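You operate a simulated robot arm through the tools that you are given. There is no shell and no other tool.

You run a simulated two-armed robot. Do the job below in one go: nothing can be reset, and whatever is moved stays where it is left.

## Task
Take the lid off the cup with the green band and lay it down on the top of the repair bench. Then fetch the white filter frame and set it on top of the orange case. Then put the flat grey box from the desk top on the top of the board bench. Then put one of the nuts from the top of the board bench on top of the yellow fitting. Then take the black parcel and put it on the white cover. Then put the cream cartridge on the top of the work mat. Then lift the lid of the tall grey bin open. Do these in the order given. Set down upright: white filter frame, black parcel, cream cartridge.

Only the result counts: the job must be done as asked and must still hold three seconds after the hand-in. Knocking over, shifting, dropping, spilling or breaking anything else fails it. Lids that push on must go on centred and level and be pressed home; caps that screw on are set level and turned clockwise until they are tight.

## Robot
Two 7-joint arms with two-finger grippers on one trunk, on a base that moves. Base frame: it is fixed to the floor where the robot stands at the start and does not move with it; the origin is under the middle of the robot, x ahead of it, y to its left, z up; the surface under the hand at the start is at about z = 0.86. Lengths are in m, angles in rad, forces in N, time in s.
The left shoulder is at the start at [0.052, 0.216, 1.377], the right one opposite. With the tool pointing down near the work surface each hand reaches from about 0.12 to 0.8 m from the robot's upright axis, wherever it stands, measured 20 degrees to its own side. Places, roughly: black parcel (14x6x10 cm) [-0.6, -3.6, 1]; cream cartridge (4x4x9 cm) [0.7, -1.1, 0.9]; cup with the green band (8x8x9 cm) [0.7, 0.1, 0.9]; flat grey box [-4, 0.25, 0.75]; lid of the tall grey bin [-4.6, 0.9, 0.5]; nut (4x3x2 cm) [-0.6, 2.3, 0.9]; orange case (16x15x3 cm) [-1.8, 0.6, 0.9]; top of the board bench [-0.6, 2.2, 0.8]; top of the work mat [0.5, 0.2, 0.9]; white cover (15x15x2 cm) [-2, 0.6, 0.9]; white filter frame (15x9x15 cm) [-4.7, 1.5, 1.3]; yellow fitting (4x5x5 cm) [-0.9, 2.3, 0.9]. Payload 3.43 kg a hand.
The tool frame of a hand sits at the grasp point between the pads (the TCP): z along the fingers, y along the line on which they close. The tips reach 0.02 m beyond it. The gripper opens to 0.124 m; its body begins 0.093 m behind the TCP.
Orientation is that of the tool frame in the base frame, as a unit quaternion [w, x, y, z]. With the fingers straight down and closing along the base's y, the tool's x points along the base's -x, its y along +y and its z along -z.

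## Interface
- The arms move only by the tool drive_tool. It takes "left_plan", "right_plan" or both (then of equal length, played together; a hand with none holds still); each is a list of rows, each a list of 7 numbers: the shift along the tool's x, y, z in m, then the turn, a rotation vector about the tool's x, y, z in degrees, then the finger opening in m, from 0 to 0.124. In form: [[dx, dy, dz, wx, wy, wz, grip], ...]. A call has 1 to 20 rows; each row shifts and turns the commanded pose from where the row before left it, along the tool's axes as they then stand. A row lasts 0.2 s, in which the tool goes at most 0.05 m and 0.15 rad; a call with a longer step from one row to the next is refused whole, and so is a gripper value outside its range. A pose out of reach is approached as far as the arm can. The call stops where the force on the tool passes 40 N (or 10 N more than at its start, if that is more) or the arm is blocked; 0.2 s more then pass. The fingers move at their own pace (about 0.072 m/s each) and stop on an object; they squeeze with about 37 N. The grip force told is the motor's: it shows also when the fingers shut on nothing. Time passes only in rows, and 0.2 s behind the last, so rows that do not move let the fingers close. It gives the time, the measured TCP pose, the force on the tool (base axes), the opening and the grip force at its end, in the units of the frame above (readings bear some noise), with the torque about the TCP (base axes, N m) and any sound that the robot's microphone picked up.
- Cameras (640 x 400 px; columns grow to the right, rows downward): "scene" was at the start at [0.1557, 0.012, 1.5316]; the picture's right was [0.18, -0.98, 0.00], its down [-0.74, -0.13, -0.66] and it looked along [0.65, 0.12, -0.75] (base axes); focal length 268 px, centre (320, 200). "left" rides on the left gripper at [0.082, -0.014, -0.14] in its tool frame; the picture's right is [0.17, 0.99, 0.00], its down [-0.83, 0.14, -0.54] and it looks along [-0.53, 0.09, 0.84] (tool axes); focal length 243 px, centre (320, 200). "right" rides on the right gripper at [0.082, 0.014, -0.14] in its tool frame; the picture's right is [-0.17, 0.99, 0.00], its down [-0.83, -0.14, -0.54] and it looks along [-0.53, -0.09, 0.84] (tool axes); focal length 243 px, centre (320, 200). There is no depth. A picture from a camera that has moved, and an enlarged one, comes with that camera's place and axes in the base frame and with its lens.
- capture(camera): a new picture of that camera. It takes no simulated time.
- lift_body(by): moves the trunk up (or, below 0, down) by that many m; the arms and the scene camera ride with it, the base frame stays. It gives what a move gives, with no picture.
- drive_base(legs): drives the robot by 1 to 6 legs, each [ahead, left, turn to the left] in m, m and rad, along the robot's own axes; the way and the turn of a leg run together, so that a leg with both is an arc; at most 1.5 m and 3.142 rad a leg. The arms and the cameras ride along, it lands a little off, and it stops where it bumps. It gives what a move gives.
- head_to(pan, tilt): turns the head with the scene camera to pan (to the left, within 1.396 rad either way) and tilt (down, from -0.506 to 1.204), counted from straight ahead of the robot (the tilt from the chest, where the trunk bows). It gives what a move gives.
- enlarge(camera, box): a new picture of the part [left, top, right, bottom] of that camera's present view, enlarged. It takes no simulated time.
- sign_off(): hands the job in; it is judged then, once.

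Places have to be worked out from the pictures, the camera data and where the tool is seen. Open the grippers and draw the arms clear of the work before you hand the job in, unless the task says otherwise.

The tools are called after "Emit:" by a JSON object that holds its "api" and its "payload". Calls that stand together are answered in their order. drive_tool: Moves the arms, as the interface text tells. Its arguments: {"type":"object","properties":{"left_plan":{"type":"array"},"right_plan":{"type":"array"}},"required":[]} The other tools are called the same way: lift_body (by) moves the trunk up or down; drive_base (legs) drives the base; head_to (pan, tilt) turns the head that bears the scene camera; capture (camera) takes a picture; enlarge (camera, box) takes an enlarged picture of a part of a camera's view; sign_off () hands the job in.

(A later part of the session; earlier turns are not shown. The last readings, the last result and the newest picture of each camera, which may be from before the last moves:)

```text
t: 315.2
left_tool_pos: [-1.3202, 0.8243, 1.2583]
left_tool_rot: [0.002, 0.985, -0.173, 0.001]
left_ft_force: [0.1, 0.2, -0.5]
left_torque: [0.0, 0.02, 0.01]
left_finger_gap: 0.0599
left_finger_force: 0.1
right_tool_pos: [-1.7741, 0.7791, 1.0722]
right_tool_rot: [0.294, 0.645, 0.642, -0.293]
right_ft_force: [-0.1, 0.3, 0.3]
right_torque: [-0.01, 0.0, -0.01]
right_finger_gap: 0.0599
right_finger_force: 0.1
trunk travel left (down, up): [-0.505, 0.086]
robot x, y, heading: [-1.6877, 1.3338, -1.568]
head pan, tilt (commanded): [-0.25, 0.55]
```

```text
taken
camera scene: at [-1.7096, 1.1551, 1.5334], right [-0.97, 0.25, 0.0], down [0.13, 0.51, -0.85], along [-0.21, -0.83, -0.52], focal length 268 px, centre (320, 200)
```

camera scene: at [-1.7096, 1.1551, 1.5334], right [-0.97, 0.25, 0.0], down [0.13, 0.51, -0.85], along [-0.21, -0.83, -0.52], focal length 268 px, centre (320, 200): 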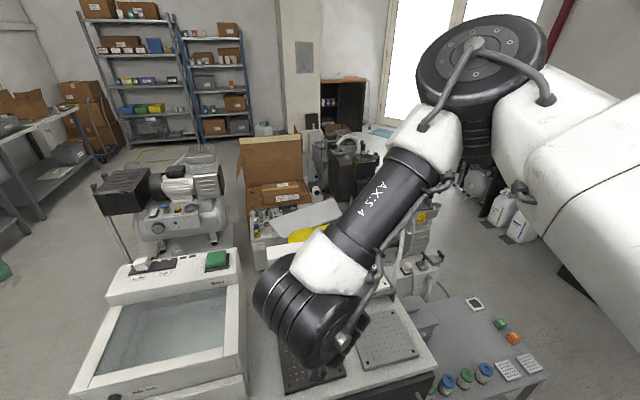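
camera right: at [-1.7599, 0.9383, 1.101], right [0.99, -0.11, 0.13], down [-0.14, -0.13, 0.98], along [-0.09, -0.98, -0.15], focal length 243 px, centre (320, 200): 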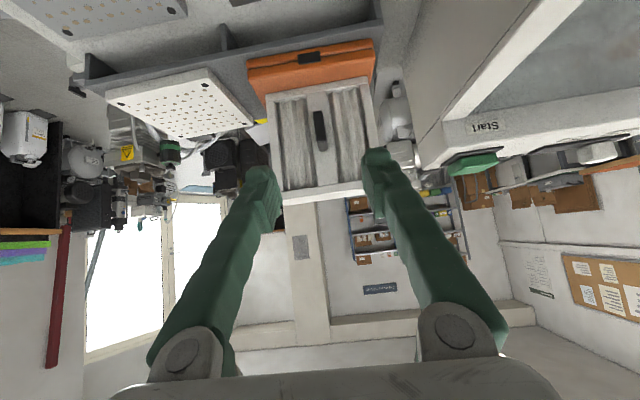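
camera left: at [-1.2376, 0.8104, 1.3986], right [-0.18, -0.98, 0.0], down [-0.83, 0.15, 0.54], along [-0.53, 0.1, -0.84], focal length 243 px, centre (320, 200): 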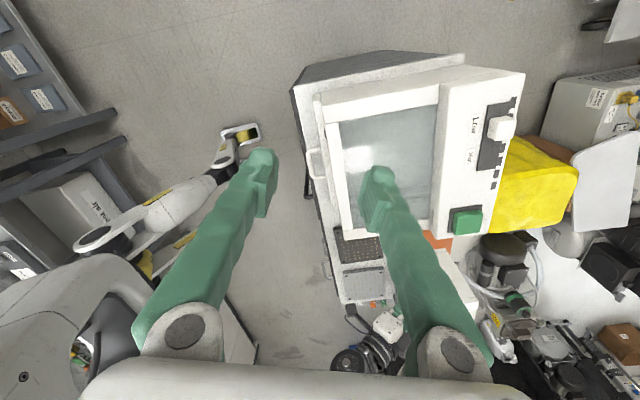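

The frame stands upright on the orange case, handle toward the aisle. I raise the right hand, back off 0.15 m, and check the result.

Emit:
{"api": "drive_tool", "payload": {"right_plan": [[-0.0302, 0, -0.0262, 0, 0, 0, 0.06], [-0.0302, 0, -0.0262, 0, 0, 0, 0.06], [-0.0302, 0, -0.0262, 0, 0, 0, 0.06], [-0.0302, 0, -0.0262, 0, 0, 0, 0.06], [-0.0302, 0, -0.0262, 0, 0, 0, 0.06]]}}

Emit:
{"api": "drive_base", "payload": {"legs": [[-0.12, 0.0, 0.0]]}}

Emit:
{"api": "head_to", "payload": {"pan": 0.15, "tilt": 0.6}}

Emit:
{"api": "capture", "payload": {"camera": "scene"}}

```text
t: 316.4
left_tool_pos: [-1.3194, 0.8239, 1.259]
left_tool_rot: [0.002, 0.985, -0.173, 0.001]
left_ft_force: [0.0, 0.4, -0.1]
left_torque: [-0.02, -0.01, 0.01]
left_finger_gap: 0.06
left_finger_force: 0.2
right_tool_pos: [-1.7747, 0.7791, 1.2708]
right_tool_rot: [0.294, 0.645, 0.642, -0.294]
right_ft_force: [-0.1, 0.5, -0.1]
right_torque: [-0.02, -0.03, 0.01]
right_finger_gap: 0.06
right_finger_force: 0.1
trunk travel left (down, up): [-0.505, 0.086]
robot x, y, heading: [-1.6911, 1.3322, -1.567]
head pan, tilt (commanded): [-0.25, 0.55]
```

```text
t: 317.8
left_tool_pos: [-1.3199, 0.9411, 1.2567]
left_tool_rot: [0.0, 0.985, -0.172, 0.001]
left_ft_force: [0.2, -0.1, 0.9]
left_torque: [0.02, 0.0, 0.0]
left_finger_gap: 0.0601
left_finger_force: 0.0
right_tool_pos: [-1.7751, 0.8941, 1.2686]
right_tool_rot: [0.293, 0.645, 0.643, -0.292]
right_ft_force: [-0.3, -1.0, -0.5]
right_torque: [0.0, -0.04, 0.01]
right_finger_gap: 0.0599
right_finger_force: 0.1
trunk travel left (down, up): [-0.505, 0.086]
robot x, y, heading: [-1.6905, 1.4564, -1.572]
head pan, tilt (commanded): [-0.25, 0.55]
```

```text
t: 318.6
left_tool_pos: [-1.3186, 0.9431, 1.259]
left_tool_rot: [0.0, 0.985, -0.172, 0.001]
left_ft_force: [0.4, -0.6, -0.3]
left_torque: [0.05, 0.01, -0.02]
left_finger_gap: 0.06
left_finger_force: 0.1
right_tool_pos: [-1.7743, 0.8962, 1.2711]
right_tool_rot: [0.294, 0.645, 0.642, -0.294]
right_ft_force: [0.1, -0.6, -0.1]
right_torque: [-0.04, 0.03, 0.0]
right_finger_gap: 0.0601
right_finger_force: 0.1
trunk travel left (down, up): [-0.505, 0.086]
robot x, y, heading: [-1.6917, 1.4577, -1.572]
head pan, tilt (commanded): [0.15, 0.6]
```

```text
taken
camera scene: at [-1.6748, 1.2733, 1.5289], right [-0.99, -0.15, 0.0], down [-0.09, 0.56, -0.83], along [0.12, -0.82, -0.56], focal length 268 px, centre (320, 200)
```

scene: 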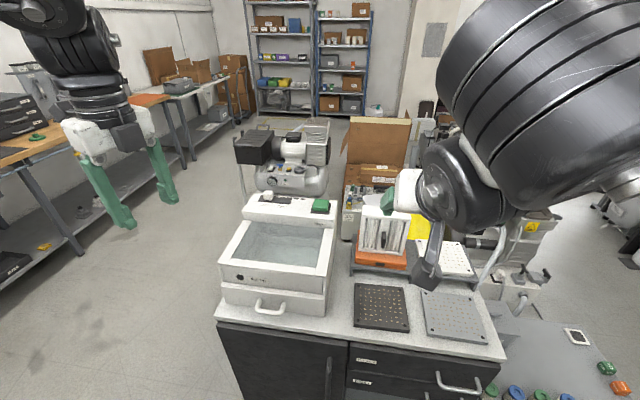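

The filter frame stands well on the orange case. Next is the flat grey box: I strafe right along the aisle to x ≈ -3.15 and look toward the desk.

Emit:
{"api": "drive_base", "payload": {"legs": [[0.0, -1.45, 0.0]]}}

Emit:
{"api": "head_to", "payload": {"pan": -0.5, "tilt": 0.6}}

Emit:
{"api": "capture", "payload": {"camera": "scene"}}

Emit:
{"api": "head_to", "payload": {"pan": -1.0, "tilt": 0.5}}

Emit:
{"api": "capture", "payload": {"camera": "scene"}}

```text
t: 338.2
left_tool_pos: [-2.7808, 0.9408, 1.2584]
left_tool_rot: [0.001, 0.985, -0.173, 0.001]
left_ft_force: [-0.9, -1.2, 0.7]
left_torque: [-0.02, -0.01, 0.0]
left_finger_gap: 0.0598
left_finger_force: 0.1
right_tool_pos: [-3.2361, 0.8924, 1.2699]
right_tool_rot: [0.294, 0.645, 0.641, -0.294]
right_ft_force: [-0.4, 0.2, -0.6]
right_torque: [0.0, -0.01, 0.05]
right_finger_gap: 0.0598
right_finger_force: 0.1
trunk travel left (down, up): [-0.505, 0.086]
robot x, y, heading: [-3.1509, 1.4514, -1.561]
head pan, tilt (commanded): [0.15, 0.6]
```

```text
t: 339.2
left_tool_pos: [-2.7816, 0.9396, 1.2584]
left_tool_rot: [0.0, 0.985, -0.172, 0.001]
left_ft_force: [-0.4, -0.2, -0.4]
left_torque: [0.01, 0.01, 0.0]
left_finger_gap: 0.06
left_finger_force: 0.1
right_tool_pos: [-3.2372, 0.8924, 1.2707]
right_tool_rot: [0.294, 0.645, 0.642, -0.293]
right_ft_force: [-0.5, -0.3, 0.3]
right_torque: [-0.01, 0.01, -0.01]
right_finger_gap: 0.0601
right_finger_force: 0.2
trunk travel left (down, up): [-0.505, 0.086]
robot x, y, heading: [-3.1514, 1.4522, -1.57]
head pan, tilt (commanded): [-0.499, 0.6]
```

```text
taken
camera scene: at [-3.1917, 1.2794, 1.5287], right [-0.88, 0.48, 0.0], down [0.27, 0.5, -0.83], along [-0.39, -0.73, -0.56], focal length 268 px, centre (320, 200)
```

scene: 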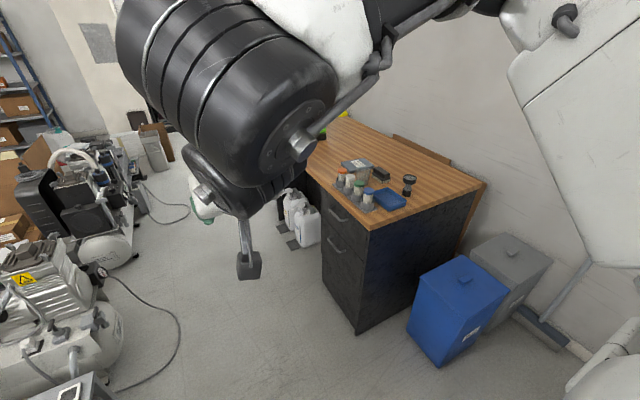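

```text
t: 340.2
left_tool_pos: [-2.7813, 0.9398, 1.2587]
left_tool_rot: [0.001, 0.985, -0.173, 0.001]
left_ft_force: [0.1, 0.5, 0.3]
left_torque: [0.01, 0.01, 0.02]
left_finger_gap: 0.0601
left_finger_force: 0.1
right_tool_pos: [-3.2359, 0.8932, 1.2695]
right_tool_rot: [0.294, 0.645, 0.641, -0.295]
right_ft_force: [-0.4, -0.7, 0.2]
right_torque: [0.02, -0.01, -0.03]
right_finger_gap: 0.0599
right_finger_force: 0.1
trunk travel left (down, up): [-0.505, 0.086]
robot x, y, heading: [-3.1506, 1.452, -1.565]
head pan, tilt (commanded): [-1.0, 0.499]
```

```text
taken
camera scene: at [-3.226, 1.3078, 1.5378], right [-0.54, 0.84, 0.0], down [0.4, 0.26, -0.88], along [-0.74, -0.48, -0.48], focal length 268 px, centre (320, 200)
```

scene: 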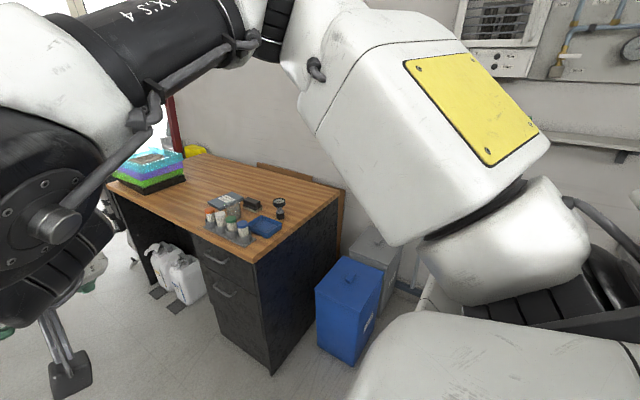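

I enlarge the desk-top items to identify the flat grey box.

Emit:
{"api": "enlarge", "payload": {"camera": "scene", "box": [180, 170, 310, 260]}}

```text
4.44 times, centred on (245, 215) of scene
camera zoom: at [-3.226, 1.3078, 1.5378], right [-0.54, 0.84, 0.0], down [0.4, 0.26, -0.88], along [-0.74, -0.48, -0.48], focal length 1190 px, centre (653, 133)
```

zoom: 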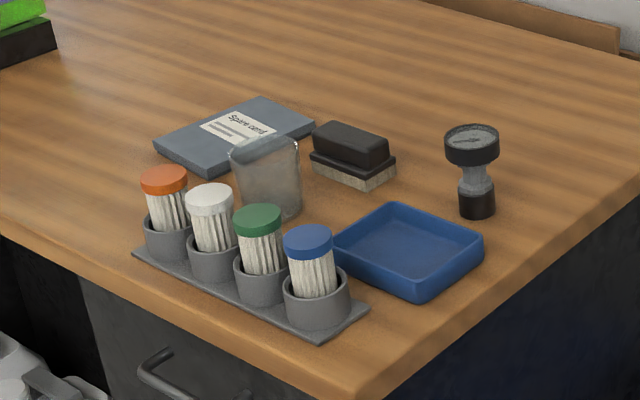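

The flat grey box ("Spare seal" label) triangulates to about (-3.99, 0.22) with its top near z 0.865, roughly 14×11×2 cm, long side along x. I turn to face the desk and drive to about (-3.42, 0.52).

Emit:
{"api": "drive_base", "payload": {"legs": [[0, 0, -1.573], [0.1, 0.93, 0.0], [0.15, 0, 0]]}}

Emit:
{"api": "capture", "payload": {"camera": "left"}}

Emit:
{"api": "head_to", "payload": {"pan": 0.35, "tilt": 0.8}}

Emit:
{"api": "capture", "payload": {"camera": "scene"}}

```text
t: 359.4
left_tool_pos: [-3.896, 0.1399, 1.2587]
left_tool_rot: [-0.002, -0.577, 0.817, 0.0]
left_ft_force: [0.2, 0.6, 0.9]
left_torque: [-0.01, 0.02, -0.02]
left_finger_gap: 0.06
left_finger_force: 0.0
right_tool_pos: [-3.9462, 0.5946, 1.2727]
right_tool_rot: [0.002, 0.909, 0.0, -0.416]
right_ft_force: [0.1, -0.3, -0.8]
right_torque: [0.02, 0.02, 0.01]
right_finger_gap: 0.0596
right_finger_force: 0.0
trunk travel left (down, up): [-0.505, 0.086]
robot x, y, heading: [-3.3924, 0.5109, -3.132]
head pan, tilt (commanded): [-1.0, 0.499]
```

```text
taken
camera left: at [-3.91, 0.0598, 1.4003], right [-0.98, 0.17, 0.0], down [0.15, 0.83, 0.54], along [0.09, 0.53, -0.84], focal length 243 px, centre (320, 200)
```

left: 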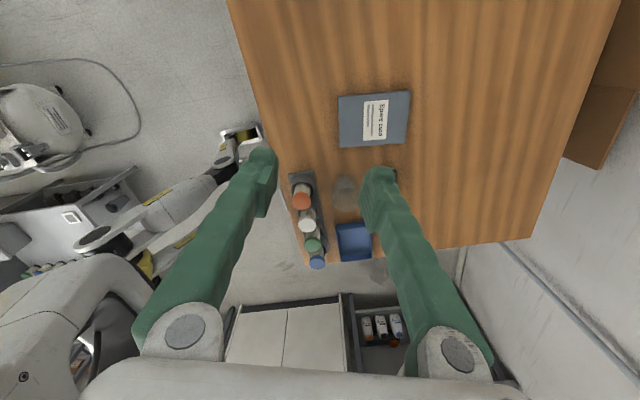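

```text
t: 360.9
left_tool_pos: [-3.9, 0.1401, 1.2586]
left_tool_rot: [-0.001, -0.578, 0.816, 0.0]
left_ft_force: [-0.5, 0.1, -0.5]
left_torque: [-0.04, -0.05, 0.0]
left_finger_gap: 0.0601
left_finger_force: 0.1
right_tool_pos: [-3.9494, 0.5931, 1.2704]
right_tool_rot: [0.001, 0.909, 0.0, -0.416]
right_ft_force: [-0.3, 0.3, 0.2]
right_torque: [0.0, 0.02, -0.01]
right_finger_gap: 0.0601
right_finger_force: 0.1
trunk travel left (down, up): [-0.505, 0.086]
robot x, y, heading: [-3.3922, 0.5144, -3.137]
head pan, tilt (commanded): [0.351, 0.799]
```

```text
taken
camera scene: at [-3.5574, 0.4813, 1.5118], right [-0.35, 0.94, 0.0], down [0.67, 0.25, -0.7], along [-0.65, -0.24, -0.72], focal length 268 px, centre (320, 200)
```

scene: 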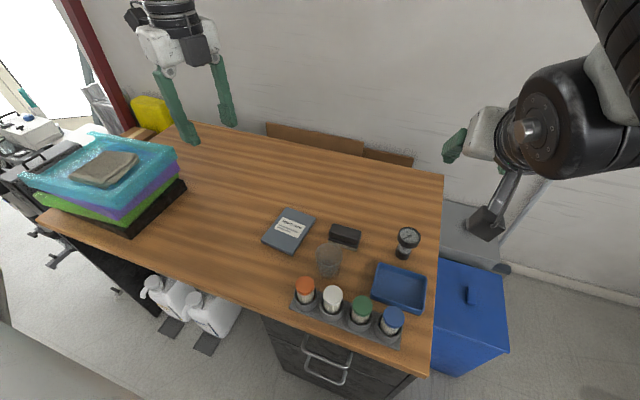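

Two views place the box centre at (-4.003, 0.219), top z ≈ 0.85, about 15×11 cm with its short side nearly along y (azimuth 86°). I turn the left hand to close along that short side and open it fully.

Emit:
{"api": "drive_tool", "payload": {"left_plan": [[0, 0, 0, 0, 0, 7.5, 0.124], [0, 0, 0, 0, 0, 7.5, 0.124], [0, 0, 0, 0, 0, 7.5, 0.124], [0, 0, 0, 0, 0, 7.5, 0.124], [0, 0, 0, 0, 0, 7.5, 0.124], [0, 0, 0, 0, 0, 7.5, 0.124], [0, 0, 0, 0, 0, 7.5, 0.124], [0, 0, 0, 0, 0, 7.5, 0.124], [0, 0, 0, 0, 0, 7.5, 0.124], [0, 0, 0, 0, 0, 7.1, 0.124]]}}

```text
t: 363.1
left_tool_pos: [-3.8993, 0.1394, 1.2582]
left_tool_rot: [-0.001, 0.038, 0.999, -0.002]
left_ft_force: [0.0, -0.6, 0.9]
left_torque: [0.05, 0.01, 0.04]
left_finger_gap: 0.1241
left_finger_force: 0.1
right_tool_pos: [-3.9495, 0.5957, 1.2723]
right_tool_rot: [0.0, 0.91, 0.0, -0.415]
right_ft_force: [0.2, 1.2, 0.9]
right_torque: [-0.01, -0.03, -0.02]
right_finger_gap: 0.0599
right_finger_force: 0.1
trunk travel left (down, up): [-0.505, 0.086]
robot x, y, heading: [-3.3877, 0.5126, -3.135]
head pan, tilt (commanded): [0.351, 0.799]
```

Turned fine. I move over the box centre at z ≈ 1.10.

Emit:
{"api": "drive_tool", "payload": {"left_plan": [[0.022, 0.0144, 0.032, 0, 0, 0, 0.124], [0.022, 0.0144, 0.032, 0, 0, 0, 0.124], [0.022, 0.0144, 0.032, 0, 0, 0, 0.124], [0.022, 0.0144, 0.032, 0, 0, 0, 0.124], [0.022, 0.0144, 0.032, 0, 0, 0, 0.124]]}}

Emit:
{"api": "capture", "payload": {"camera": "left"}}

```text
t: 364.3
left_tool_pos: [-3.9951, 0.2033, 1.1076]
left_tool_rot: [-0.002, 0.035, 0.999, 0.001]
left_ft_force: [-0.3, 0.3, 0.0]
left_torque: [0.04, 0.0, -0.01]
left_finger_gap: 0.1243
left_finger_force: 0.0
left hand out of reach, approached as far as the arm can: row 5
right_tool_pos: [-3.949, 0.5944, 1.2693]
right_tool_rot: [0.002, 0.91, 0.0, -0.416]
right_ft_force: [0.7, 0.5, 0.4]
right_torque: [0.01, 0.0, -0.02]
right_finger_gap: 0.0601
right_finger_force: 0.2
trunk travel left (down, up): [-0.505, 0.086]
robot x, y, heading: [-3.3896, 0.5097, -3.136]
head pan, tilt (commanded): [0.351, 0.799]
```

```text
taken
camera left: at [-4.0778, 0.1968, 1.2478], right [-0.1, 1.0, 0.0], down [0.84, 0.08, 0.54], along [0.53, 0.05, -0.84], focal length 243 px, centre (320, 200)
```

left: 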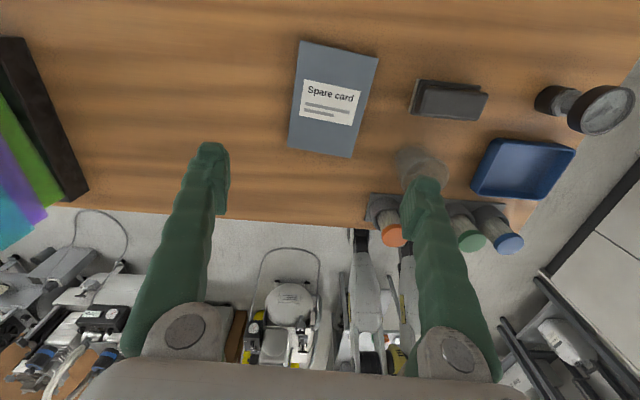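

The label reads "Spare card"; centre refined to (-3.998, 0.2195), and the finger axis matches its short side. The arm is at a limit going inward, so I shift the base 0.07 m right (+y) and re-centre the hand.

Emit:
{"api": "drive_base", "payload": {"legs": [[0.0, -0.07, -0.004]]}}

```text
t: 365.9
left_tool_pos: [-3.9962, 0.2743, 1.1069]
left_tool_rot: [-0.003, 0.038, 0.999, 0.001]
left_ft_force: [0.1, -0.3, 0.2]
left_torque: [-0.03, 0.0, 0.0]
left_finger_gap: 0.124
left_finger_force: 0.1
right_tool_pos: [-3.9487, 0.6636, 1.2709]
right_tool_rot: [0.0, 0.91, -0.002, -0.415]
right_ft_force: [0.4, -0.5, 0.1]
right_torque: [0.0, -0.01, -0.02]
right_finger_gap: 0.06
right_finger_force: 0.1
trunk travel left (down, up): [-0.505, 0.086]
robot x, y, heading: [-3.39, 0.5793, -3.133]
head pan, tilt (commanded): [0.351, 0.799]
```

I move the hand to directly over the box at z ≈ 0.95.

Emit:
{"api": "drive_tool", "payload": {"left_plan": [[-0.0006, -0.0137, 0.0393, 0, 0, 0, 0.124], [-0.0006, -0.0137, 0.0393, 0, 0, 0, 0.124], [-0.0006, -0.0137, 0.0393, 0, 0, 0, 0.124], [-0.0006, -0.0137, 0.0393, 0, 0, 0, 0.124]]}}

Emit:
{"api": "capture", "payload": {"camera": "left"}}

Emit:
{"api": "capture", "payload": {"camera": "scene"}}

```text
t: 366.9
left_tool_pos: [-3.9997, 0.2206, 0.949]
left_tool_rot: [-0.002, 0.038, 0.999, 0.001]
left_ft_force: [0.7, 0.0, 0.3]
left_torque: [0.02, -0.01, 0.02]
left_finger_gap: 0.1239
left_finger_force: 0.0
right_tool_pos: [-3.9488, 0.6642, 1.2712]
right_tool_rot: [0.001, 0.91, -0.002, -0.415]
right_ft_force: [0.9, -1.3, -1.0]
right_torque: [0.02, 0.0, 0.0]
right_finger_gap: 0.0602
right_finger_force: 0.0
trunk travel left (down, up): [-0.505, 0.086]
robot x, y, heading: [-3.3923, 0.5851, -3.136]
head pan, tilt (commanded): [0.351, 0.799]
```

```text
taken
camera left: at [-4.0817, 0.2145, 1.0891], right [-0.09, 1.0, 0.0], down [0.84, 0.08, 0.54], along [0.53, 0.05, -0.84], focal length 243 px, centre (320, 200)
```

left: 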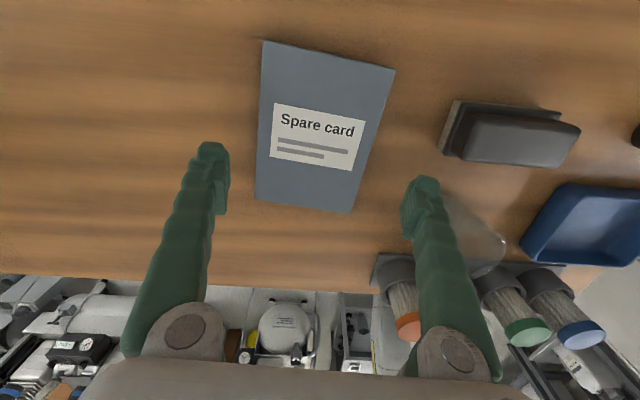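

```text
taken
camera scene: at [-3.5584, 0.5498, 1.5117], right [-0.35, 0.94, 0.0], down [0.67, 0.25, -0.7], along [-0.65, -0.24, -0.72], focal length 268 px, centre (320, 200)
```

scene: 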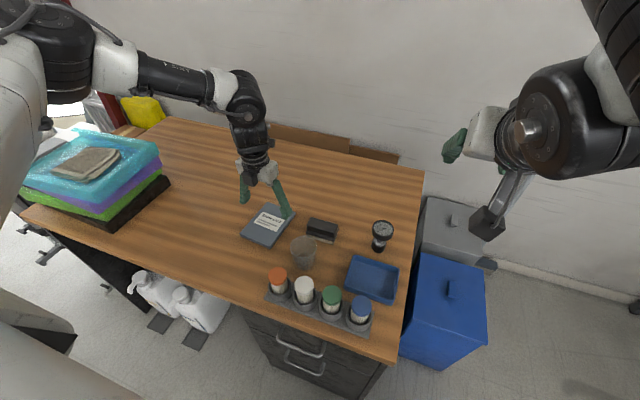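

Comparing two heights, the box top is at z ≈ 0.868 and its width ≈ 0.106 m, centre (-4.004, 0.217). I correct 4 mm and descend to z ≈ 0.885.

Emit:
{"api": "drive_tool", "payload": {"left_plan": [[0.0018, -0.0021, 0.032, 0, 0, 0, 0.124], [0.0018, -0.0021, 0.032, 0, 0, 0, 0.124]]}}

Emit:
{"api": "capture", "payload": {"camera": "left"}}

Emit:
{"api": "enlarge", "payload": {"camera": "scene", "box": [210, 150, 340, 260]}}

```text
t: 367.5
left_tool_pos: [-4.0036, 0.2165, 0.8857]
left_tool_rot: [-0.003, 0.037, 0.999, 0.001]
left_ft_force: [0.2, -0.9, -0.1]
left_torque: [0.04, -0.04, 0.0]
left_finger_gap: 0.1241
left_finger_force: 0.1
right_tool_pos: [-3.9501, 0.6639, 1.2703]
right_tool_rot: [0.0, 0.91, -0.002, -0.415]
right_ft_force: [0.0, 0.1, -0.5]
right_torque: [0.03, -0.05, 0.03]
right_finger_gap: 0.06
right_finger_force: 0.1
trunk travel left (down, up): [-0.505, 0.086]
robot x, y, heading: [-3.3927, 0.5793, -3.138]
head pan, tilt (commanded): [0.351, 0.799]
```

```text
taken
camera left: at [-4.0854, 0.2105, 1.0259], right [-0.09, 1.0, 0.0], down [0.84, 0.07, 0.53], along [0.53, 0.05, -0.85], focal length 243 px, centre (320, 200)
```

left: 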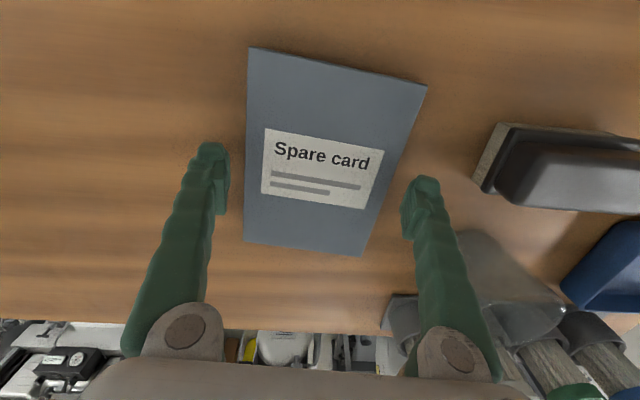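

```text
3.64 times, centred on (275, 205) of scene
camera zoom: at [-3.5588, 0.5498, 1.5117], right [-0.35, 0.94, 0.0], down [0.67, 0.25, -0.7], along [-0.65, -0.24, -0.72], focal length 974 px, centre (484, 182)
```

zoom: 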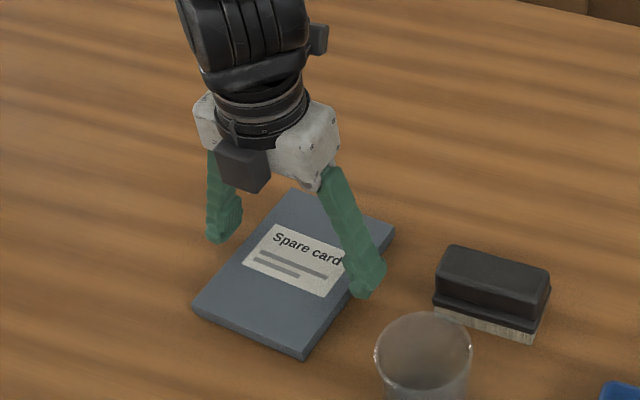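

The box is between the fingers with about a centimetre on each side. I descend the last 15 mm and close.

Emit:
{"api": "drive_tool", "payload": {"left_plan": [[0, -0.001, 0.0075, 0, 0, 0, 0.124], [0, -0.001, 0.0075, 0, 0, 0, 0.124]]}}

```text
t: 368.1
left_tool_pos: [-3.9997, 0.2118, 0.8743]
left_tool_rot: [-0.004, 0.038, 0.999, 0.002]
left_ft_force: [0.1, 0.5, 0.2]
left_torque: [-0.01, -0.02, -0.01]
left_finger_gap: 0.124
left_finger_force: 0.2
left hand out of reach, approached as far as the arm can: row 1, 2
right_tool_pos: [-3.9487, 0.6651, 1.2699]
right_tool_rot: [0.001, 0.91, -0.001, -0.415]
right_ft_force: [-0.4, -0.1, -0.2]
right_torque: [-0.01, -0.02, -0.02]
right_finger_gap: 0.0601
right_finger_force: 0.1
trunk travel left (down, up): [-0.505, 0.086]
robot x, y, heading: [-3.3901, 0.5823, -3.14]
head pan, tilt (commanded): [0.351, 0.799]
```

It reached z 0.874 at its limit, 4 mm short. I lower the trunk by 4 mm to get there.

Emit:
{"api": "lift_body", "payload": {"by": -0.005}}

Emit:
{"api": "capture", "payload": {"camera": "left"}}

```text
t: 368.6
left_tool_pos: [-3.9995, 0.2126, 0.8696]
left_tool_rot: [-0.003, 0.038, 0.999, 0.002]
left_ft_force: [-0.7, 0.4, 0.8]
left_torque: [-0.01, 0.0, 0.01]
left_finger_gap: 0.124
left_finger_force: 0.1
right_tool_pos: [-3.9489, 0.6655, 1.2663]
right_tool_rot: [0.001, 0.91, -0.001, -0.415]
right_ft_force: [-0.1, 0.2, 0.2]
right_torque: [0.0, 0.0, 0.0]
right_finger_gap: 0.06
right_finger_force: 0.1
trunk travel left (down, up): [-0.5, 0.091]
robot x, y, heading: [-3.3908, 0.5795, -3.141]
head pan, tilt (commanded): [0.351, 0.799]
```

```text
taken
camera left: at [-4.0807, 0.2061, 1.0102], right [-0.09, 1.0, 0.0], down [0.84, 0.08, 0.54], along [0.53, 0.05, -0.84], focal length 243 px, centre (320, 200)
```

left: 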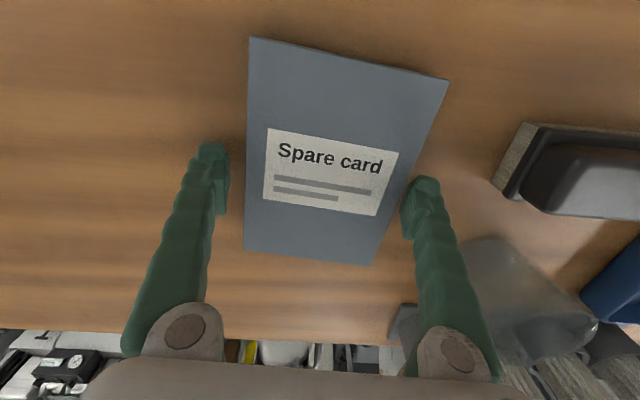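

The box is just within the fingers. I close on it.

Emit:
{"api": "drive_tool", "payload": {"left_plan": [[0, 0, 0, 0, 0, 0, 0.08], [0, 0, 0, 0, 0, 0, 0.08], [0, 0, 0, 0, 0, 0, 0.08], [0, 0, 0, 0, 0, 0, 0.08]]}}

Emit:
{"api": "capture", "payload": {"camera": "left"}}

```text
t: 369.6
left_tool_pos: [-3.999, 0.2128, 0.8696]
left_tool_rot: [-0.003, 0.038, 0.999, 0.001]
left_ft_force: [1.6, 0.3, 3.1]
left_torque: [0.26, -0.06, -0.1]
left_finger_gap: 0.1089
left_finger_force: 37.3
right_tool_pos: [-3.9479, 0.6642, 1.2651]
right_tool_rot: [0.001, 0.91, -0.001, -0.415]
right_ft_force: [0.5, 0.2, -0.3]
right_torque: [0.0, 0.0, -0.01]
right_finger_gap: 0.0602
right_finger_force: 0.1
trunk travel left (down, up): [-0.5, 0.091]
robot x, y, heading: [-3.3907, 0.5812, -3.137]
head pan, tilt (commanded): [0.351, 0.799]
```

```text
taken
camera left: at [-4.0802, 0.2063, 1.0108], right [-0.09, 1.0, 0.0], down [0.84, 0.08, 0.53], along [0.53, 0.05, -0.84], focal length 243 px, centre (320, 200)
```

left: 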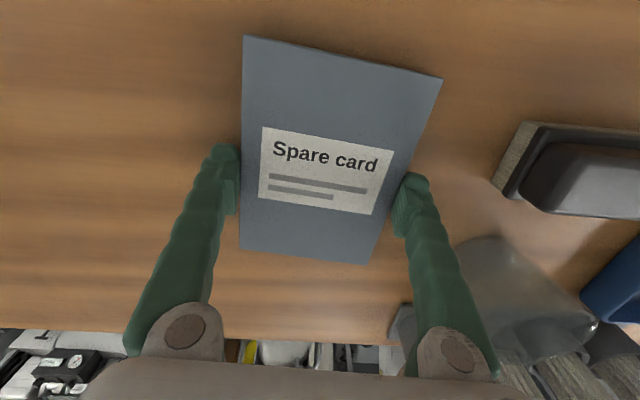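

Gripped at 0.109 m with 37 N. I lift straight up in steps.

Emit:
{"api": "drive_tool", "payload": {"left_plan": [[0, 0, -0.02, 0, 0, 0, 0.08], [0, 0, -0.03, 0, 0, 0, 0.08], [0, 0, -0.04, 0, 0, 0, 0.08], [0, 0, -0.04, 0, 0, 0, 0.08], [0, 0, -0.04, 0, 0, 0, 0.08]]}}

Emit:
{"api": "capture", "payload": {"camera": "left"}}

Emit:
{"api": "capture", "payload": {"camera": "scene"}}

```text
t: 370.8
left_tool_pos: [-3.9966, 0.2127, 1.0415]
left_tool_rot: [-0.002, 0.037, 0.999, 0.0]
left_ft_force: [-0.3, 1.2, -1.6]
left_torque: [0.04, 0.02, 0.0]
left_finger_gap: 0.1092
left_finger_force: 37.3
right_tool_pos: [-3.9479, 0.6654, 1.2662]
right_tool_rot: [0.001, 0.91, -0.002, -0.416]
right_ft_force: [0.9, -0.7, 0.3]
right_torque: [-0.04, -0.01, -0.01]
right_finger_gap: 0.0598
right_finger_force: 0.0
trunk travel left (down, up): [-0.5, 0.091]
robot x, y, heading: [-3.3889, 0.5824, -3.133]
head pan, tilt (commanded): [0.351, 0.799]
```

```text
taken
camera left: at [-4.079, 0.2068, 1.1822], right [-0.09, 1.0, 0.0], down [0.84, 0.08, 0.54], along [0.53, 0.05, -0.84], focal length 243 px, centre (320, 200)
```

left: 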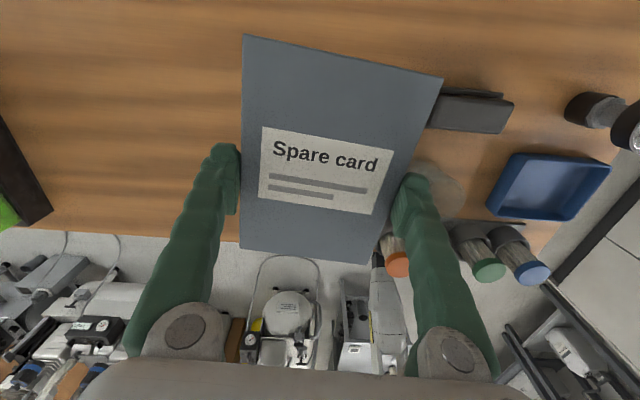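

```text
taken
camera scene: at [-3.5597, 0.5514, 1.506], right [-0.35, 0.94, 0.0], down [0.67, 0.25, -0.7], along [-0.65, -0.24, -0.72], focal length 268 px, centre (320, 200)
```

scene: 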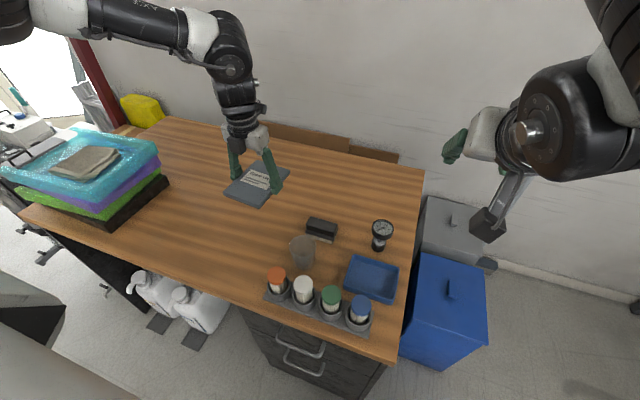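

Lifted cleanly. I raise it a little more, back away from the desk, and strafe over to the aisle.

Emit:
{"api": "drive_tool", "payload": {"left_plan": [[0.0, 0, -0.04, 0, 0, 0, 0.08], [0.0, 0, -0.04, 0, 0, 0, 0.08], [-0.03, 0, 0, 0, 0, 0, 0.08], [-0.03, 0, 0, 0, 0, 0, 0.08]]}}

Emit:
{"api": "drive_base", "payload": {"legs": [[-0.2, 0.0, 0.0], [0.0, -0.85, 0.0]]}}

Emit:
{"api": "capture", "payload": {"camera": "left"}}

```text
t: 371.8
left_tool_pos: [-3.9365, 0.2068, 1.1195]
left_tool_rot: [-0.003, 0.037, 0.999, 0.001]
left_ft_force: [0.8, -0.2, -0.5]
left_torque: [0.0, 0.03, -0.01]
left_finger_gap: 0.109
left_finger_force: 37.4
right_tool_pos: [-3.9478, 0.665, 1.2669]
right_tool_rot: [0.0, 0.909, -0.002, -0.416]
right_ft_force: [0.5, 0.0, -0.3]
right_torque: [-0.03, -0.02, -0.03]
right_finger_gap: 0.0601
right_finger_force: 0.1
trunk travel left (down, up): [-0.5, 0.091]
robot x, y, heading: [-3.3886, 0.578, -3.134]
head pan, tilt (commanded): [0.351, 0.799]
```

```text
t: 385.0
left_tool_pos: [-3.7405, 1.0725, 1.1191]
left_tool_rot: [-0.003, 0.046, 0.999, 0.001]
left_ft_force: [-0.4, 0.4, -1.3]
left_torque: [-0.04, -0.05, 0.0]
left_finger_gap: 0.1087
left_finger_force: 37.6
right_tool_pos: [-3.7456, 1.5313, 1.2653]
right_tool_rot: [-0.002, 0.909, -0.009, -0.416]
right_ft_force: [-0.6, 0.3, 0.6]
right_torque: [-0.01, -0.01, 0.0]
right_finger_gap: 0.06
right_finger_force: 0.1
trunk travel left (down, up): [-0.5, 0.091]
robot x, y, heading: [-3.1908, 1.4369, 3.13]
head pan, tilt (commanded): [0.351, 0.799]
```

```text
taken
camera left: at [-3.8228, 1.0685, 1.2601], right [-0.08, 1.0, 0.0], down [0.84, 0.06, 0.54], along [0.53, 0.04, -0.84], focal length 243 px, centre (320, 200)
```

left: 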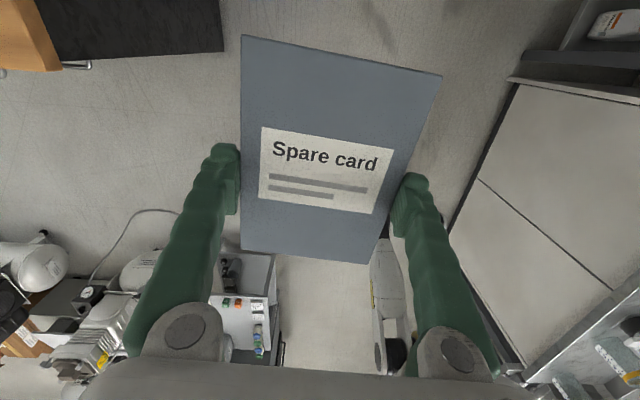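

The box is steady. I back up along the aisle (moving +x) to about x = -0.75, in front of the board bench.

Emit:
{"api": "drive_base", "payload": {"legs": [[-1.4, 0.0, 0.01], [-1.04, 0.0, 0.0]]}}

Emit:
{"api": "drive_base", "payload": {"legs": [[0, 0, -1.57]]}}

Emit:
{"api": "head_to", "payload": {"pan": 0.0, "tilt": 0.7}}

Emit:
{"api": "capture", "payload": {"camera": "scene"}}

```text
t: 399.8
left_tool_pos: [-1.3086, 1.0666, 1.1186]
left_tool_rot: [-0.002, 0.044, 0.999, 0.001]
left_ft_force: [-0.5, 0.2, -1.0]
left_torque: [0.0, -0.02, 0.01]
left_finger_gap: 0.1087
left_finger_force: 36.7
right_tool_pos: [-1.3142, 1.5245, 1.2648]
right_tool_rot: [-0.003, 0.91, -0.008, -0.416]
right_ft_force: [0.4, -0.1, -0.4]
right_torque: [-0.02, 0.01, 0.01]
right_finger_gap: 0.0598
right_finger_force: 0.1
trunk travel left (down, up): [-0.5, 0.091]
robot x, y, heading: [-0.7565, 1.4343, 3.129]
head pan, tilt (commanded): [0.351, 0.799]
```

```text
t: 405.5
left_tool_pos: [-1.1265, 1.9816, 1.1189]
left_tool_rot: [-0.001, 0.735, 0.678, 0.003]
left_ft_force: [-1.0, -0.6, -1.6]
left_torque: [-0.04, 0.0, -0.01]
left_finger_gap: 0.1087
left_finger_force: 36.9
right_tool_pos: [-0.6691, 1.9903, 1.2669]
right_tool_rot: [0.295, -0.64, 0.647, 0.293]
right_ft_force: [0.1, 0.0, -0.3]
right_torque: [-0.04, 0.01, 0.0]
right_finger_gap: 0.0603
right_finger_force: 0.0
trunk travel left (down, up): [-0.5, 0.091]
robot x, y, heading: [-0.7567, 1.4317, 1.563]
head pan, tilt (commanded): [0.351, 0.799]
```

```text
t: 406.3
left_tool_pos: [-1.1266, 1.9818, 1.1195]
left_tool_rot: [-0.001, 0.735, 0.678, 0.003]
left_ft_force: [-0.2, 0.0, -1.0]
left_torque: [-0.03, -0.03, -0.01]
left_finger_gap: 0.1087
left_finger_force: 36.9
right_tool_pos: [-0.6685, 1.9905, 1.2655]
right_tool_rot: [0.294, -0.64, 0.647, 0.294]
right_ft_force: [0.1, -0.2, 0.6]
right_torque: [0.02, 0.01, 0.0]
right_finger_gap: 0.0599
right_finger_force: 0.0
trunk travel left (down, up): [-0.5, 0.091]
robot x, y, heading: [-0.7573, 1.436, 1.571]
head pan, tilt (commanded): [0.0, 0.7]
```

```text
taken
camera scene: at [-0.7554, 1.6112, 1.5141], right [1.0, 0.0, 0.0], down [0.0, -0.64, -0.76], along [0.0, 0.76, -0.64], focal length 268 px, centre (320, 200)
```

scene: 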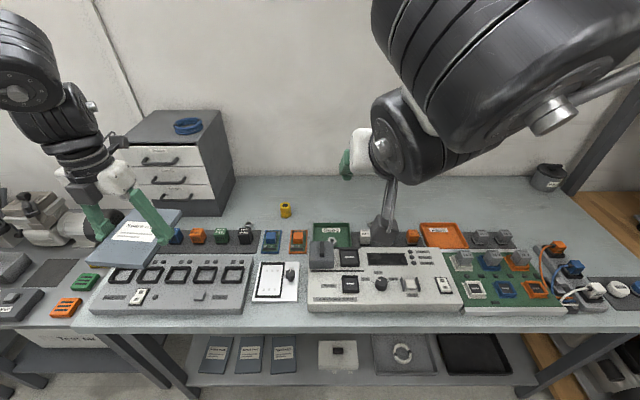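

I see the board bench; its rear surface is largely free. The right arm blocks the view, so I draw the right hand back and up to see the nuts and free area.

Emit:
{"api": "drive_tool", "payload": {"right_plan": [[0, -0.03, -0.03, 0, 0, 0, 0.06], [0, -0.03, -0.03, 0, 0, 0, 0.06], [0, -0.03, -0.03, 0, 0, 0, 0.06], [0, -0.03, -0.03, 0, 0, 0, 0.06], [0, -0.03, -0.03, 0, 0, 0, 0.06]]}}

Emit:
{"api": "capture", "payload": {"camera": "scene"}}

```text
t: 407.5
left_tool_pos: [-1.1246, 1.983, 1.118]
left_tool_rot: [-0.002, 0.736, 0.677, 0.002]
left_ft_force: [-0.9, 0.0, -1.3]
left_torque: [-0.03, 0.01, 0.01]
left_finger_gap: 0.1086
left_finger_force: 37.2
right_tool_pos: [-0.5264, 1.9166, 1.3548]
right_tool_rot: [0.291, -0.641, 0.646, 0.295]
right_ft_force: [0.0, 1.3, -0.2]
right_torque: [-0.01, 0.01, 0.03]
right_finger_gap: 0.0597
right_finger_force: 0.1
right hand out of reach, approached as far as the arm can: row 4, 5
trunk travel left (down, up): [-0.5, 0.091]
robot x, y, heading: [-0.7552, 1.4315, 1.565]
head pan, tilt (commanded): [0.0, 0.7]
```

```text
taken
camera scene: at [-0.7532, 1.6115, 1.514], right [1.0, 0.0, 0.0], down [0.0, -0.64, -0.76], along [0.0, 0.76, -0.64], focal length 268 px, centre (320, 200)
```

scene: 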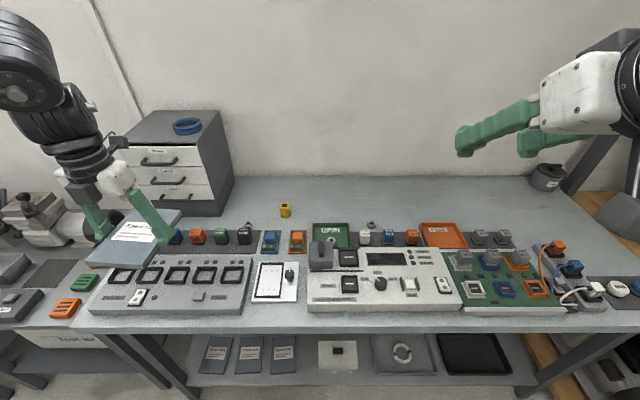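

The view is open now. I enlarge the rear of the bench.

Emit:
{"api": "enlarge", "payload": {"camera": "scene", "box": [220, 170, 420, 290]}}

Emit:
{"api": "enlarge", "payload": {"camera": "scene", "box": [380, 160, 600, 300]}}

```text
3.20 times, centred on (320, 230) of scene
camera zoom: at [-0.7532, 1.6115, 1.514], right [1.0, 0.0, 0.0], down [0.0, -0.64, -0.76], along [0.0, 0.76, -0.64], focal length 857 px, centre (320, 104)
```

zoom: 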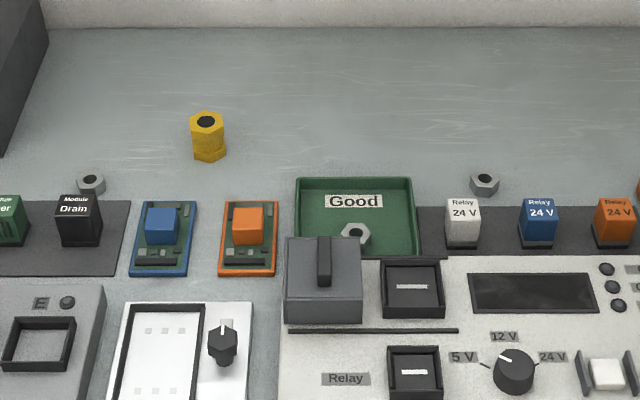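

```text
2.86 times, centred on (490, 230) of scene
camera zoom: at [-0.7532, 1.6115, 1.514], right [1.0, 0.0, 0.0], down [0.0, -0.64, -0.76], along [0.0, 0.76, -0.64], focal length 765 px, centre (-166, 114)
```

zoom: 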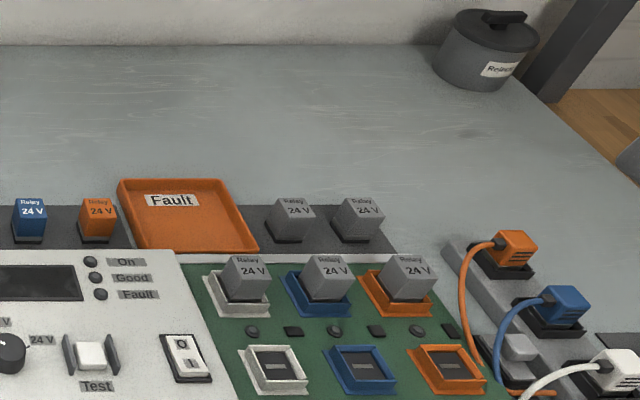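

The free strip at the back of the bench runs from y ≈ 2.27 to 2.53. I'll lay the box there around (-0.42, 2.37), well away from the fitting and nuts. First I turn the held box by -90° so its long side lies along x and the wrist is mid-range.

Emit:
{"api": "drive_tool", "payload": {"left_plan": [[0, 0, 0, 0, 0, -8.2, 0.08], [0, 0, 0, 0, 0, -8.2, 0.08], [0, 0, 0, 0, 0, -8.2, 0.08], [0, 0, 0, 0, 0, -8.2, 0.08], [0, 0, 0, 0, 0, -8.2, 0.08], [0, 0, 0, 0, 0, -8.2, 0.08], [0, 0, 0, 0, 0, -8.2, 0.08], [0, 0, 0, 0, 0, -8.2, 0.08], [0, 0, 0, 0, 0, -8.2, 0.08], [0, 0, 0, 0, 0, -8.2, 0.08], [0, 0, 0, 0, 0, -8.0, 0.08]]}}

Emit:
{"api": "capture", "payload": {"camera": "left"}}

```text
t: 409.9
left_tool_pos: [-1.1263, 1.982, 1.1196]
left_tool_rot: [0.001, 0.039, 0.999, 0.003]
left_ft_force: [-0.8, 0.7, -0.1]
left_torque: [0.0, -0.03, -0.02]
left_finger_gap: 0.1086
left_finger_force: 37.2
right_tool_pos: [-0.5293, 1.9158, 1.3559]
right_tool_rot: [0.292, -0.641, 0.646, 0.294]
right_ft_force: [-0.2, -0.3, 0.0]
right_torque: [0.01, 0.03, 0.0]
right_finger_gap: 0.0598
right_finger_force: 0.0
trunk travel left (down, up): [-0.5, 0.091]
robot x, y, heading: [-0.7554, 1.4307, 1.57]
head pan, tilt (commanded): [0.0, 0.7]
```

```text
taken
camera left: at [-1.2095, 1.9755, 1.2593], right [-0.09, 1.0, 0.0], down [0.84, 0.07, 0.54], along [0.54, 0.05, -0.84], focal length 243 px, centre (320, 200)
```

left: 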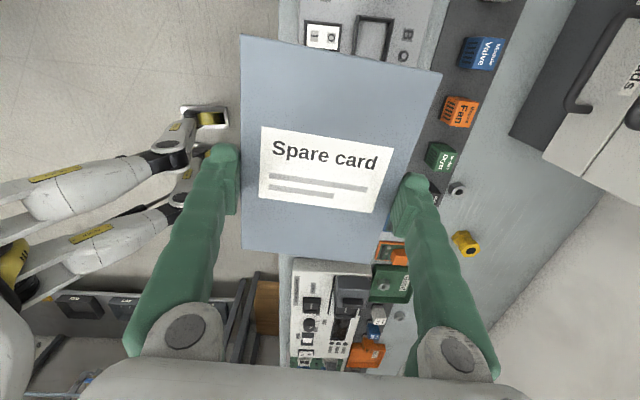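

The box is level and turned. I drive right 0.61 m and forward 0.14 m so the left hand is before the free strip.

Emit:
{"api": "drive_base", "payload": {"legs": [[0.14, -0.61, 0.0]]}}

Emit:
{"api": "head_to", "payload": {"pan": 0.3, "tilt": 0.7}}

Emit:
{"api": "capture", "payload": {"camera": "scene"}}

```text
t: 416.5
left_tool_pos: [-0.6314, 2.0958, 1.1182]
left_tool_rot: [0.005, 0.037, 0.999, 0.004]
left_ft_force: [-0.5, 0.3, -1.0]
left_torque: [-0.02, 0.0, 0.01]
left_finger_gap: 0.1086
left_finger_force: 37.0
right_tool_pos: [-0.0356, 2.0322, 1.3589]
right_tool_rot: [-0.295, 0.644, -0.641, -0.294]
right_ft_force: [0.0, 0.9, -0.3]
right_torque: [-0.01, -0.03, 0.02]
right_finger_gap: 0.0599
right_finger_force: 0.2
trunk travel left (down, up): [-0.5, 0.091]
robot x, y, heading: [-0.2467, 1.5516, 1.58]
head pan, tilt (commanded): [0.0, 0.7]
stopped in leg 1: the robot was blocked; the commanded pose is now the measured one
```

```text
t: 417.3
left_tool_pos: [-0.6312, 2.0957, 1.1171]
left_tool_rot: [0.005, 0.036, 0.999, 0.002]
left_ft_force: [0.2, -0.2, -1.9]
left_torque: [0.01, 0.01, -0.01]
left_finger_gap: 0.1087
left_finger_force: 37.6
right_tool_pos: [-0.0354, 2.0325, 1.3577]
right_tool_rot: [-0.294, 0.645, -0.642, -0.293]
right_ft_force: [0.4, -0.2, -1.0]
right_torque: [0.0, 0.0, 0.03]
right_finger_gap: 0.0598
right_finger_force: 0.2
trunk travel left (down, up): [-0.5, 0.091]
robot x, y, heading: [-0.246, 1.552, 1.573]
head pan, tilt (commanded): [0.3, 0.7]
```

```text
taken
camera scene: at [-0.2847, 1.7228, 1.5142], right [0.95, 0.3, 0.01], down [0.2, -0.61, -0.76], along [-0.22, 0.73, -0.64], focal length 268 px, centre (320, 200)
```

scene: 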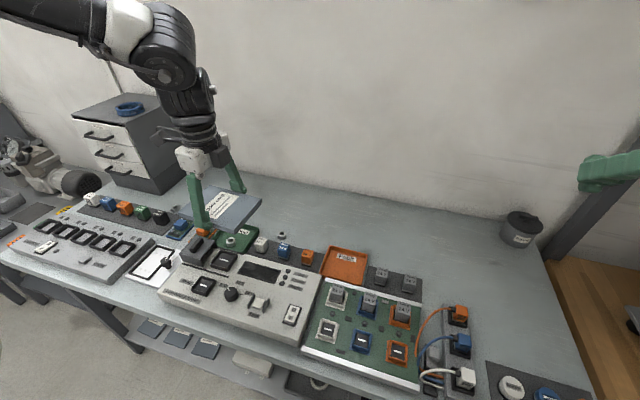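

The base was blocked at x ≈ -0.25, probably the right elbow against the rack post at the corner. I move 6 cm back to the left and try 8 cm forward.

Emit:
{"api": "drive_base", "payload": {"legs": [[0.0, 0.07, 0.0], [0.08, 0.0, 0.0]]}}

Emit:
{"api": "head_to", "payload": {"pan": -0.9, "tilt": 0.3}}

Emit:
{"api": "capture", "payload": {"camera": "scene"}}

```text
t: 419.7
left_tool_pos: [-0.6934, 2.1744, 1.1213]
left_tool_rot: [0.0, 0.037, 0.999, 0.004]
left_ft_force: [0.5, 0.0, -1.3]
left_torque: [0.04, -0.02, 0.01]
left_finger_gap: 0.1087
left_finger_force: 36.6
right_tool_pos: [-0.0951, 2.1128, 1.3565]
right_tool_rot: [-0.293, 0.643, -0.642, -0.297]
right_ft_force: [0.1, -0.1, -0.1]
right_torque: [0.03, 0.01, -0.02]
right_finger_gap: 0.0598
right_finger_force: 0.1
trunk travel left (down, up): [-0.5, 0.091]
robot x, y, heading: [-0.316, 1.6288, 1.568]
head pan, tilt (commanded): [0.3, 0.7]
```

```text
t: 421.1
left_tool_pos: [-0.6916, 2.1762, 1.1191]
left_tool_rot: [0.001, 0.037, 0.999, 0.003]
left_ft_force: [0.1, 0.4, -2.1]
left_torque: [-0.02, -0.02, -0.04]
left_finger_gap: 0.1085
left_finger_force: 36.8
right_tool_pos: [-0.0956, 2.1152, 1.3548]
right_tool_rot: [-0.29, 0.645, -0.642, -0.296]
right_ft_force: [0.1, 0.3, 0.1]
right_torque: [-0.01, 0.01, -0.02]
right_finger_gap: 0.0601
right_finger_force: 0.1
trunk travel left (down, up): [-0.5, 0.091]
robot x, y, heading: [-0.319, 1.6295, 1.575]
head pan, tilt (commanded): [-0.901, 0.3]
```

```text
taken
camera scene: at [-0.245, 1.7821, 1.5501], right [0.63, -0.78, 0.0], down [-0.23, -0.19, -0.96], along [0.75, 0.6, -0.3], focal length 268 px, centre (320, 200)
```

scene: 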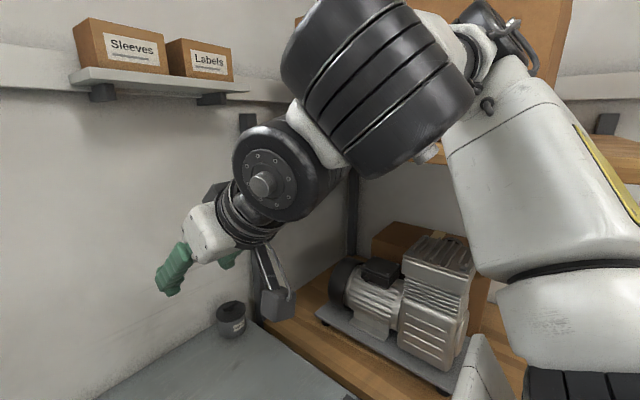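

The right hand is clear of the pot. I lower the trunk 0.12 m to bring the shoulders forward, then extend the left hand over the free strip.

Emit:
{"api": "lift_body", "payload": {"by": -0.11}}

Emit:
{"api": "drive_tool", "payload": {"left_plan": [[0, 0.04, 0, 0, 0, 0, 0.08], [0, 0.04, 0, 0, 0, 0, 0.08], [0, 0.04, 0, 0, 0, 0, 0.08], [0, 0.04, 0, 0, 0, 0, 0.08], [0, 0.035, 0, 0, 0, 0, 0.08]]}}

Emit:
{"api": "head_to", "payload": {"pan": 0.3, "tilt": 0.7}}

Emit:
{"api": "capture", "payload": {"camera": "scene"}}

Emit:
{"api": "capture", "payload": {"camera": "left"}}

```text
t: 422.5
left_tool_pos: [-0.6927, 2.176, 1.0098]
left_tool_rot: [0.0, 0.037, 0.999, 0.005]
left_ft_force: [0.7, 0.3, -0.9]
left_torque: [-0.03, -0.01, 0.03]
left_finger_gap: 0.1088
left_finger_force: 36.5
right_tool_pos: [-0.0942, 2.1348, 1.1808]
right_tool_rot: [-0.242, 0.664, -0.662, -0.249]
right_ft_force: [0.4, -0.2, 0.2]
right_torque: [-0.03, 0.0, 0.01]
right_finger_gap: 0.0602
right_finger_force: 0.0
trunk travel left (down, up): [-0.39, 0.201]
robot x, y, heading: [-0.3229, 1.6328, 1.573]
head pan, tilt (commanded): [-0.901, 0.3]
```

```text
t: 423.7
left_tool_pos: [-0.6961, 2.3032, 1.0007]
left_tool_rot: [0.001, 0.037, 0.999, 0.005]
left_ft_force: [0.2, 0.3, -1.5]
left_torque: [-0.02, -0.03, 0.0]
left_finger_gap: 0.1089
left_finger_force: 37.0
left hand out of reach, approached as far as the arm can: row 4, 5
right_tool_pos: [-0.0959, 2.1356, 1.1803]
right_tool_rot: [-0.242, 0.664, -0.663, -0.248]
right_ft_force: [0.7, -0.4, 0.2]
right_torque: [-0.01, 0.0, 0.02]
right_finger_gap: 0.0598
right_finger_force: 0.1
trunk travel left (down, up): [-0.39, 0.201]
robot x, y, heading: [-0.3186, 1.6291, 1.576]
head pan, tilt (commanded): [-0.901, 0.3]
```

```text
t: 425.1
left_tool_pos: [-0.6976, 2.303, 1.0011]
left_tool_rot: [0.001, 0.037, 0.999, 0.005]
left_ft_force: [-0.5, -0.3, -0.7]
left_torque: [0.01, -0.01, 0.0]
left_finger_gap: 0.1088
left_finger_force: 36.7
right_tool_pos: [-0.0949, 2.1359, 1.1803]
right_tool_rot: [-0.242, 0.664, -0.662, -0.249]
right_ft_force: [0.3, 0.5, 1.5]
right_torque: [-0.01, 0.04, 0.01]
right_finger_gap: 0.0599
right_finger_force: 0.0
trunk travel left (down, up): [-0.39, 0.201]
robot x, y, heading: [-0.3177, 1.6307, 1.572]
head pan, tilt (commanded): [0.3, 0.7]
```

```text
taken
camera scene: at [-0.3434, 1.8447, 1.394], right [0.95, 0.3, 0.0], down [0.19, -0.61, -0.77], along [-0.23, 0.73, -0.64], focal length 268 px, centre (320, 200)
```

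scene: 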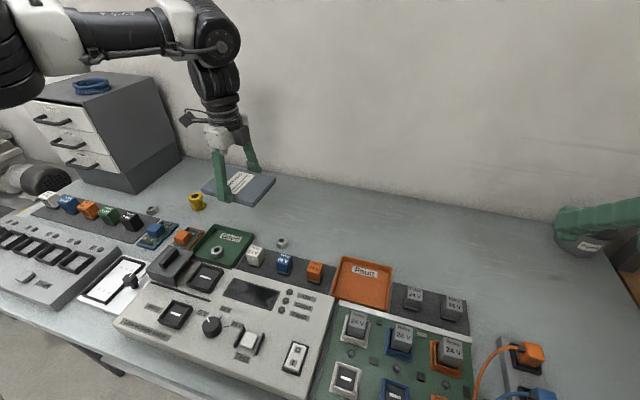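

```text
taken
camera left: at [-0.7783, 2.2955, 1.1415], right [-0.09, 1.0, 0.01], down [0.84, 0.07, 0.54], along [0.54, 0.06, -0.84], focal length 243 px, centre (320, 200)
```

left: 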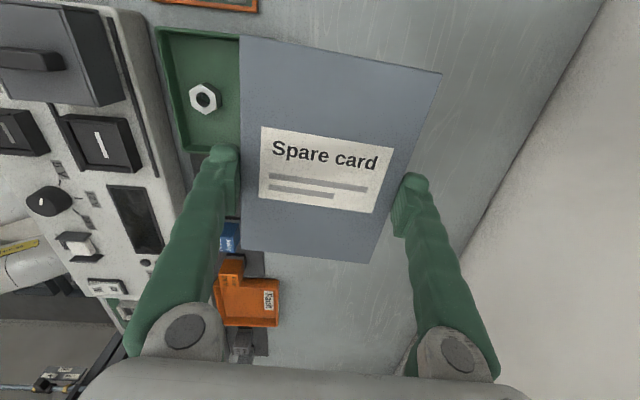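

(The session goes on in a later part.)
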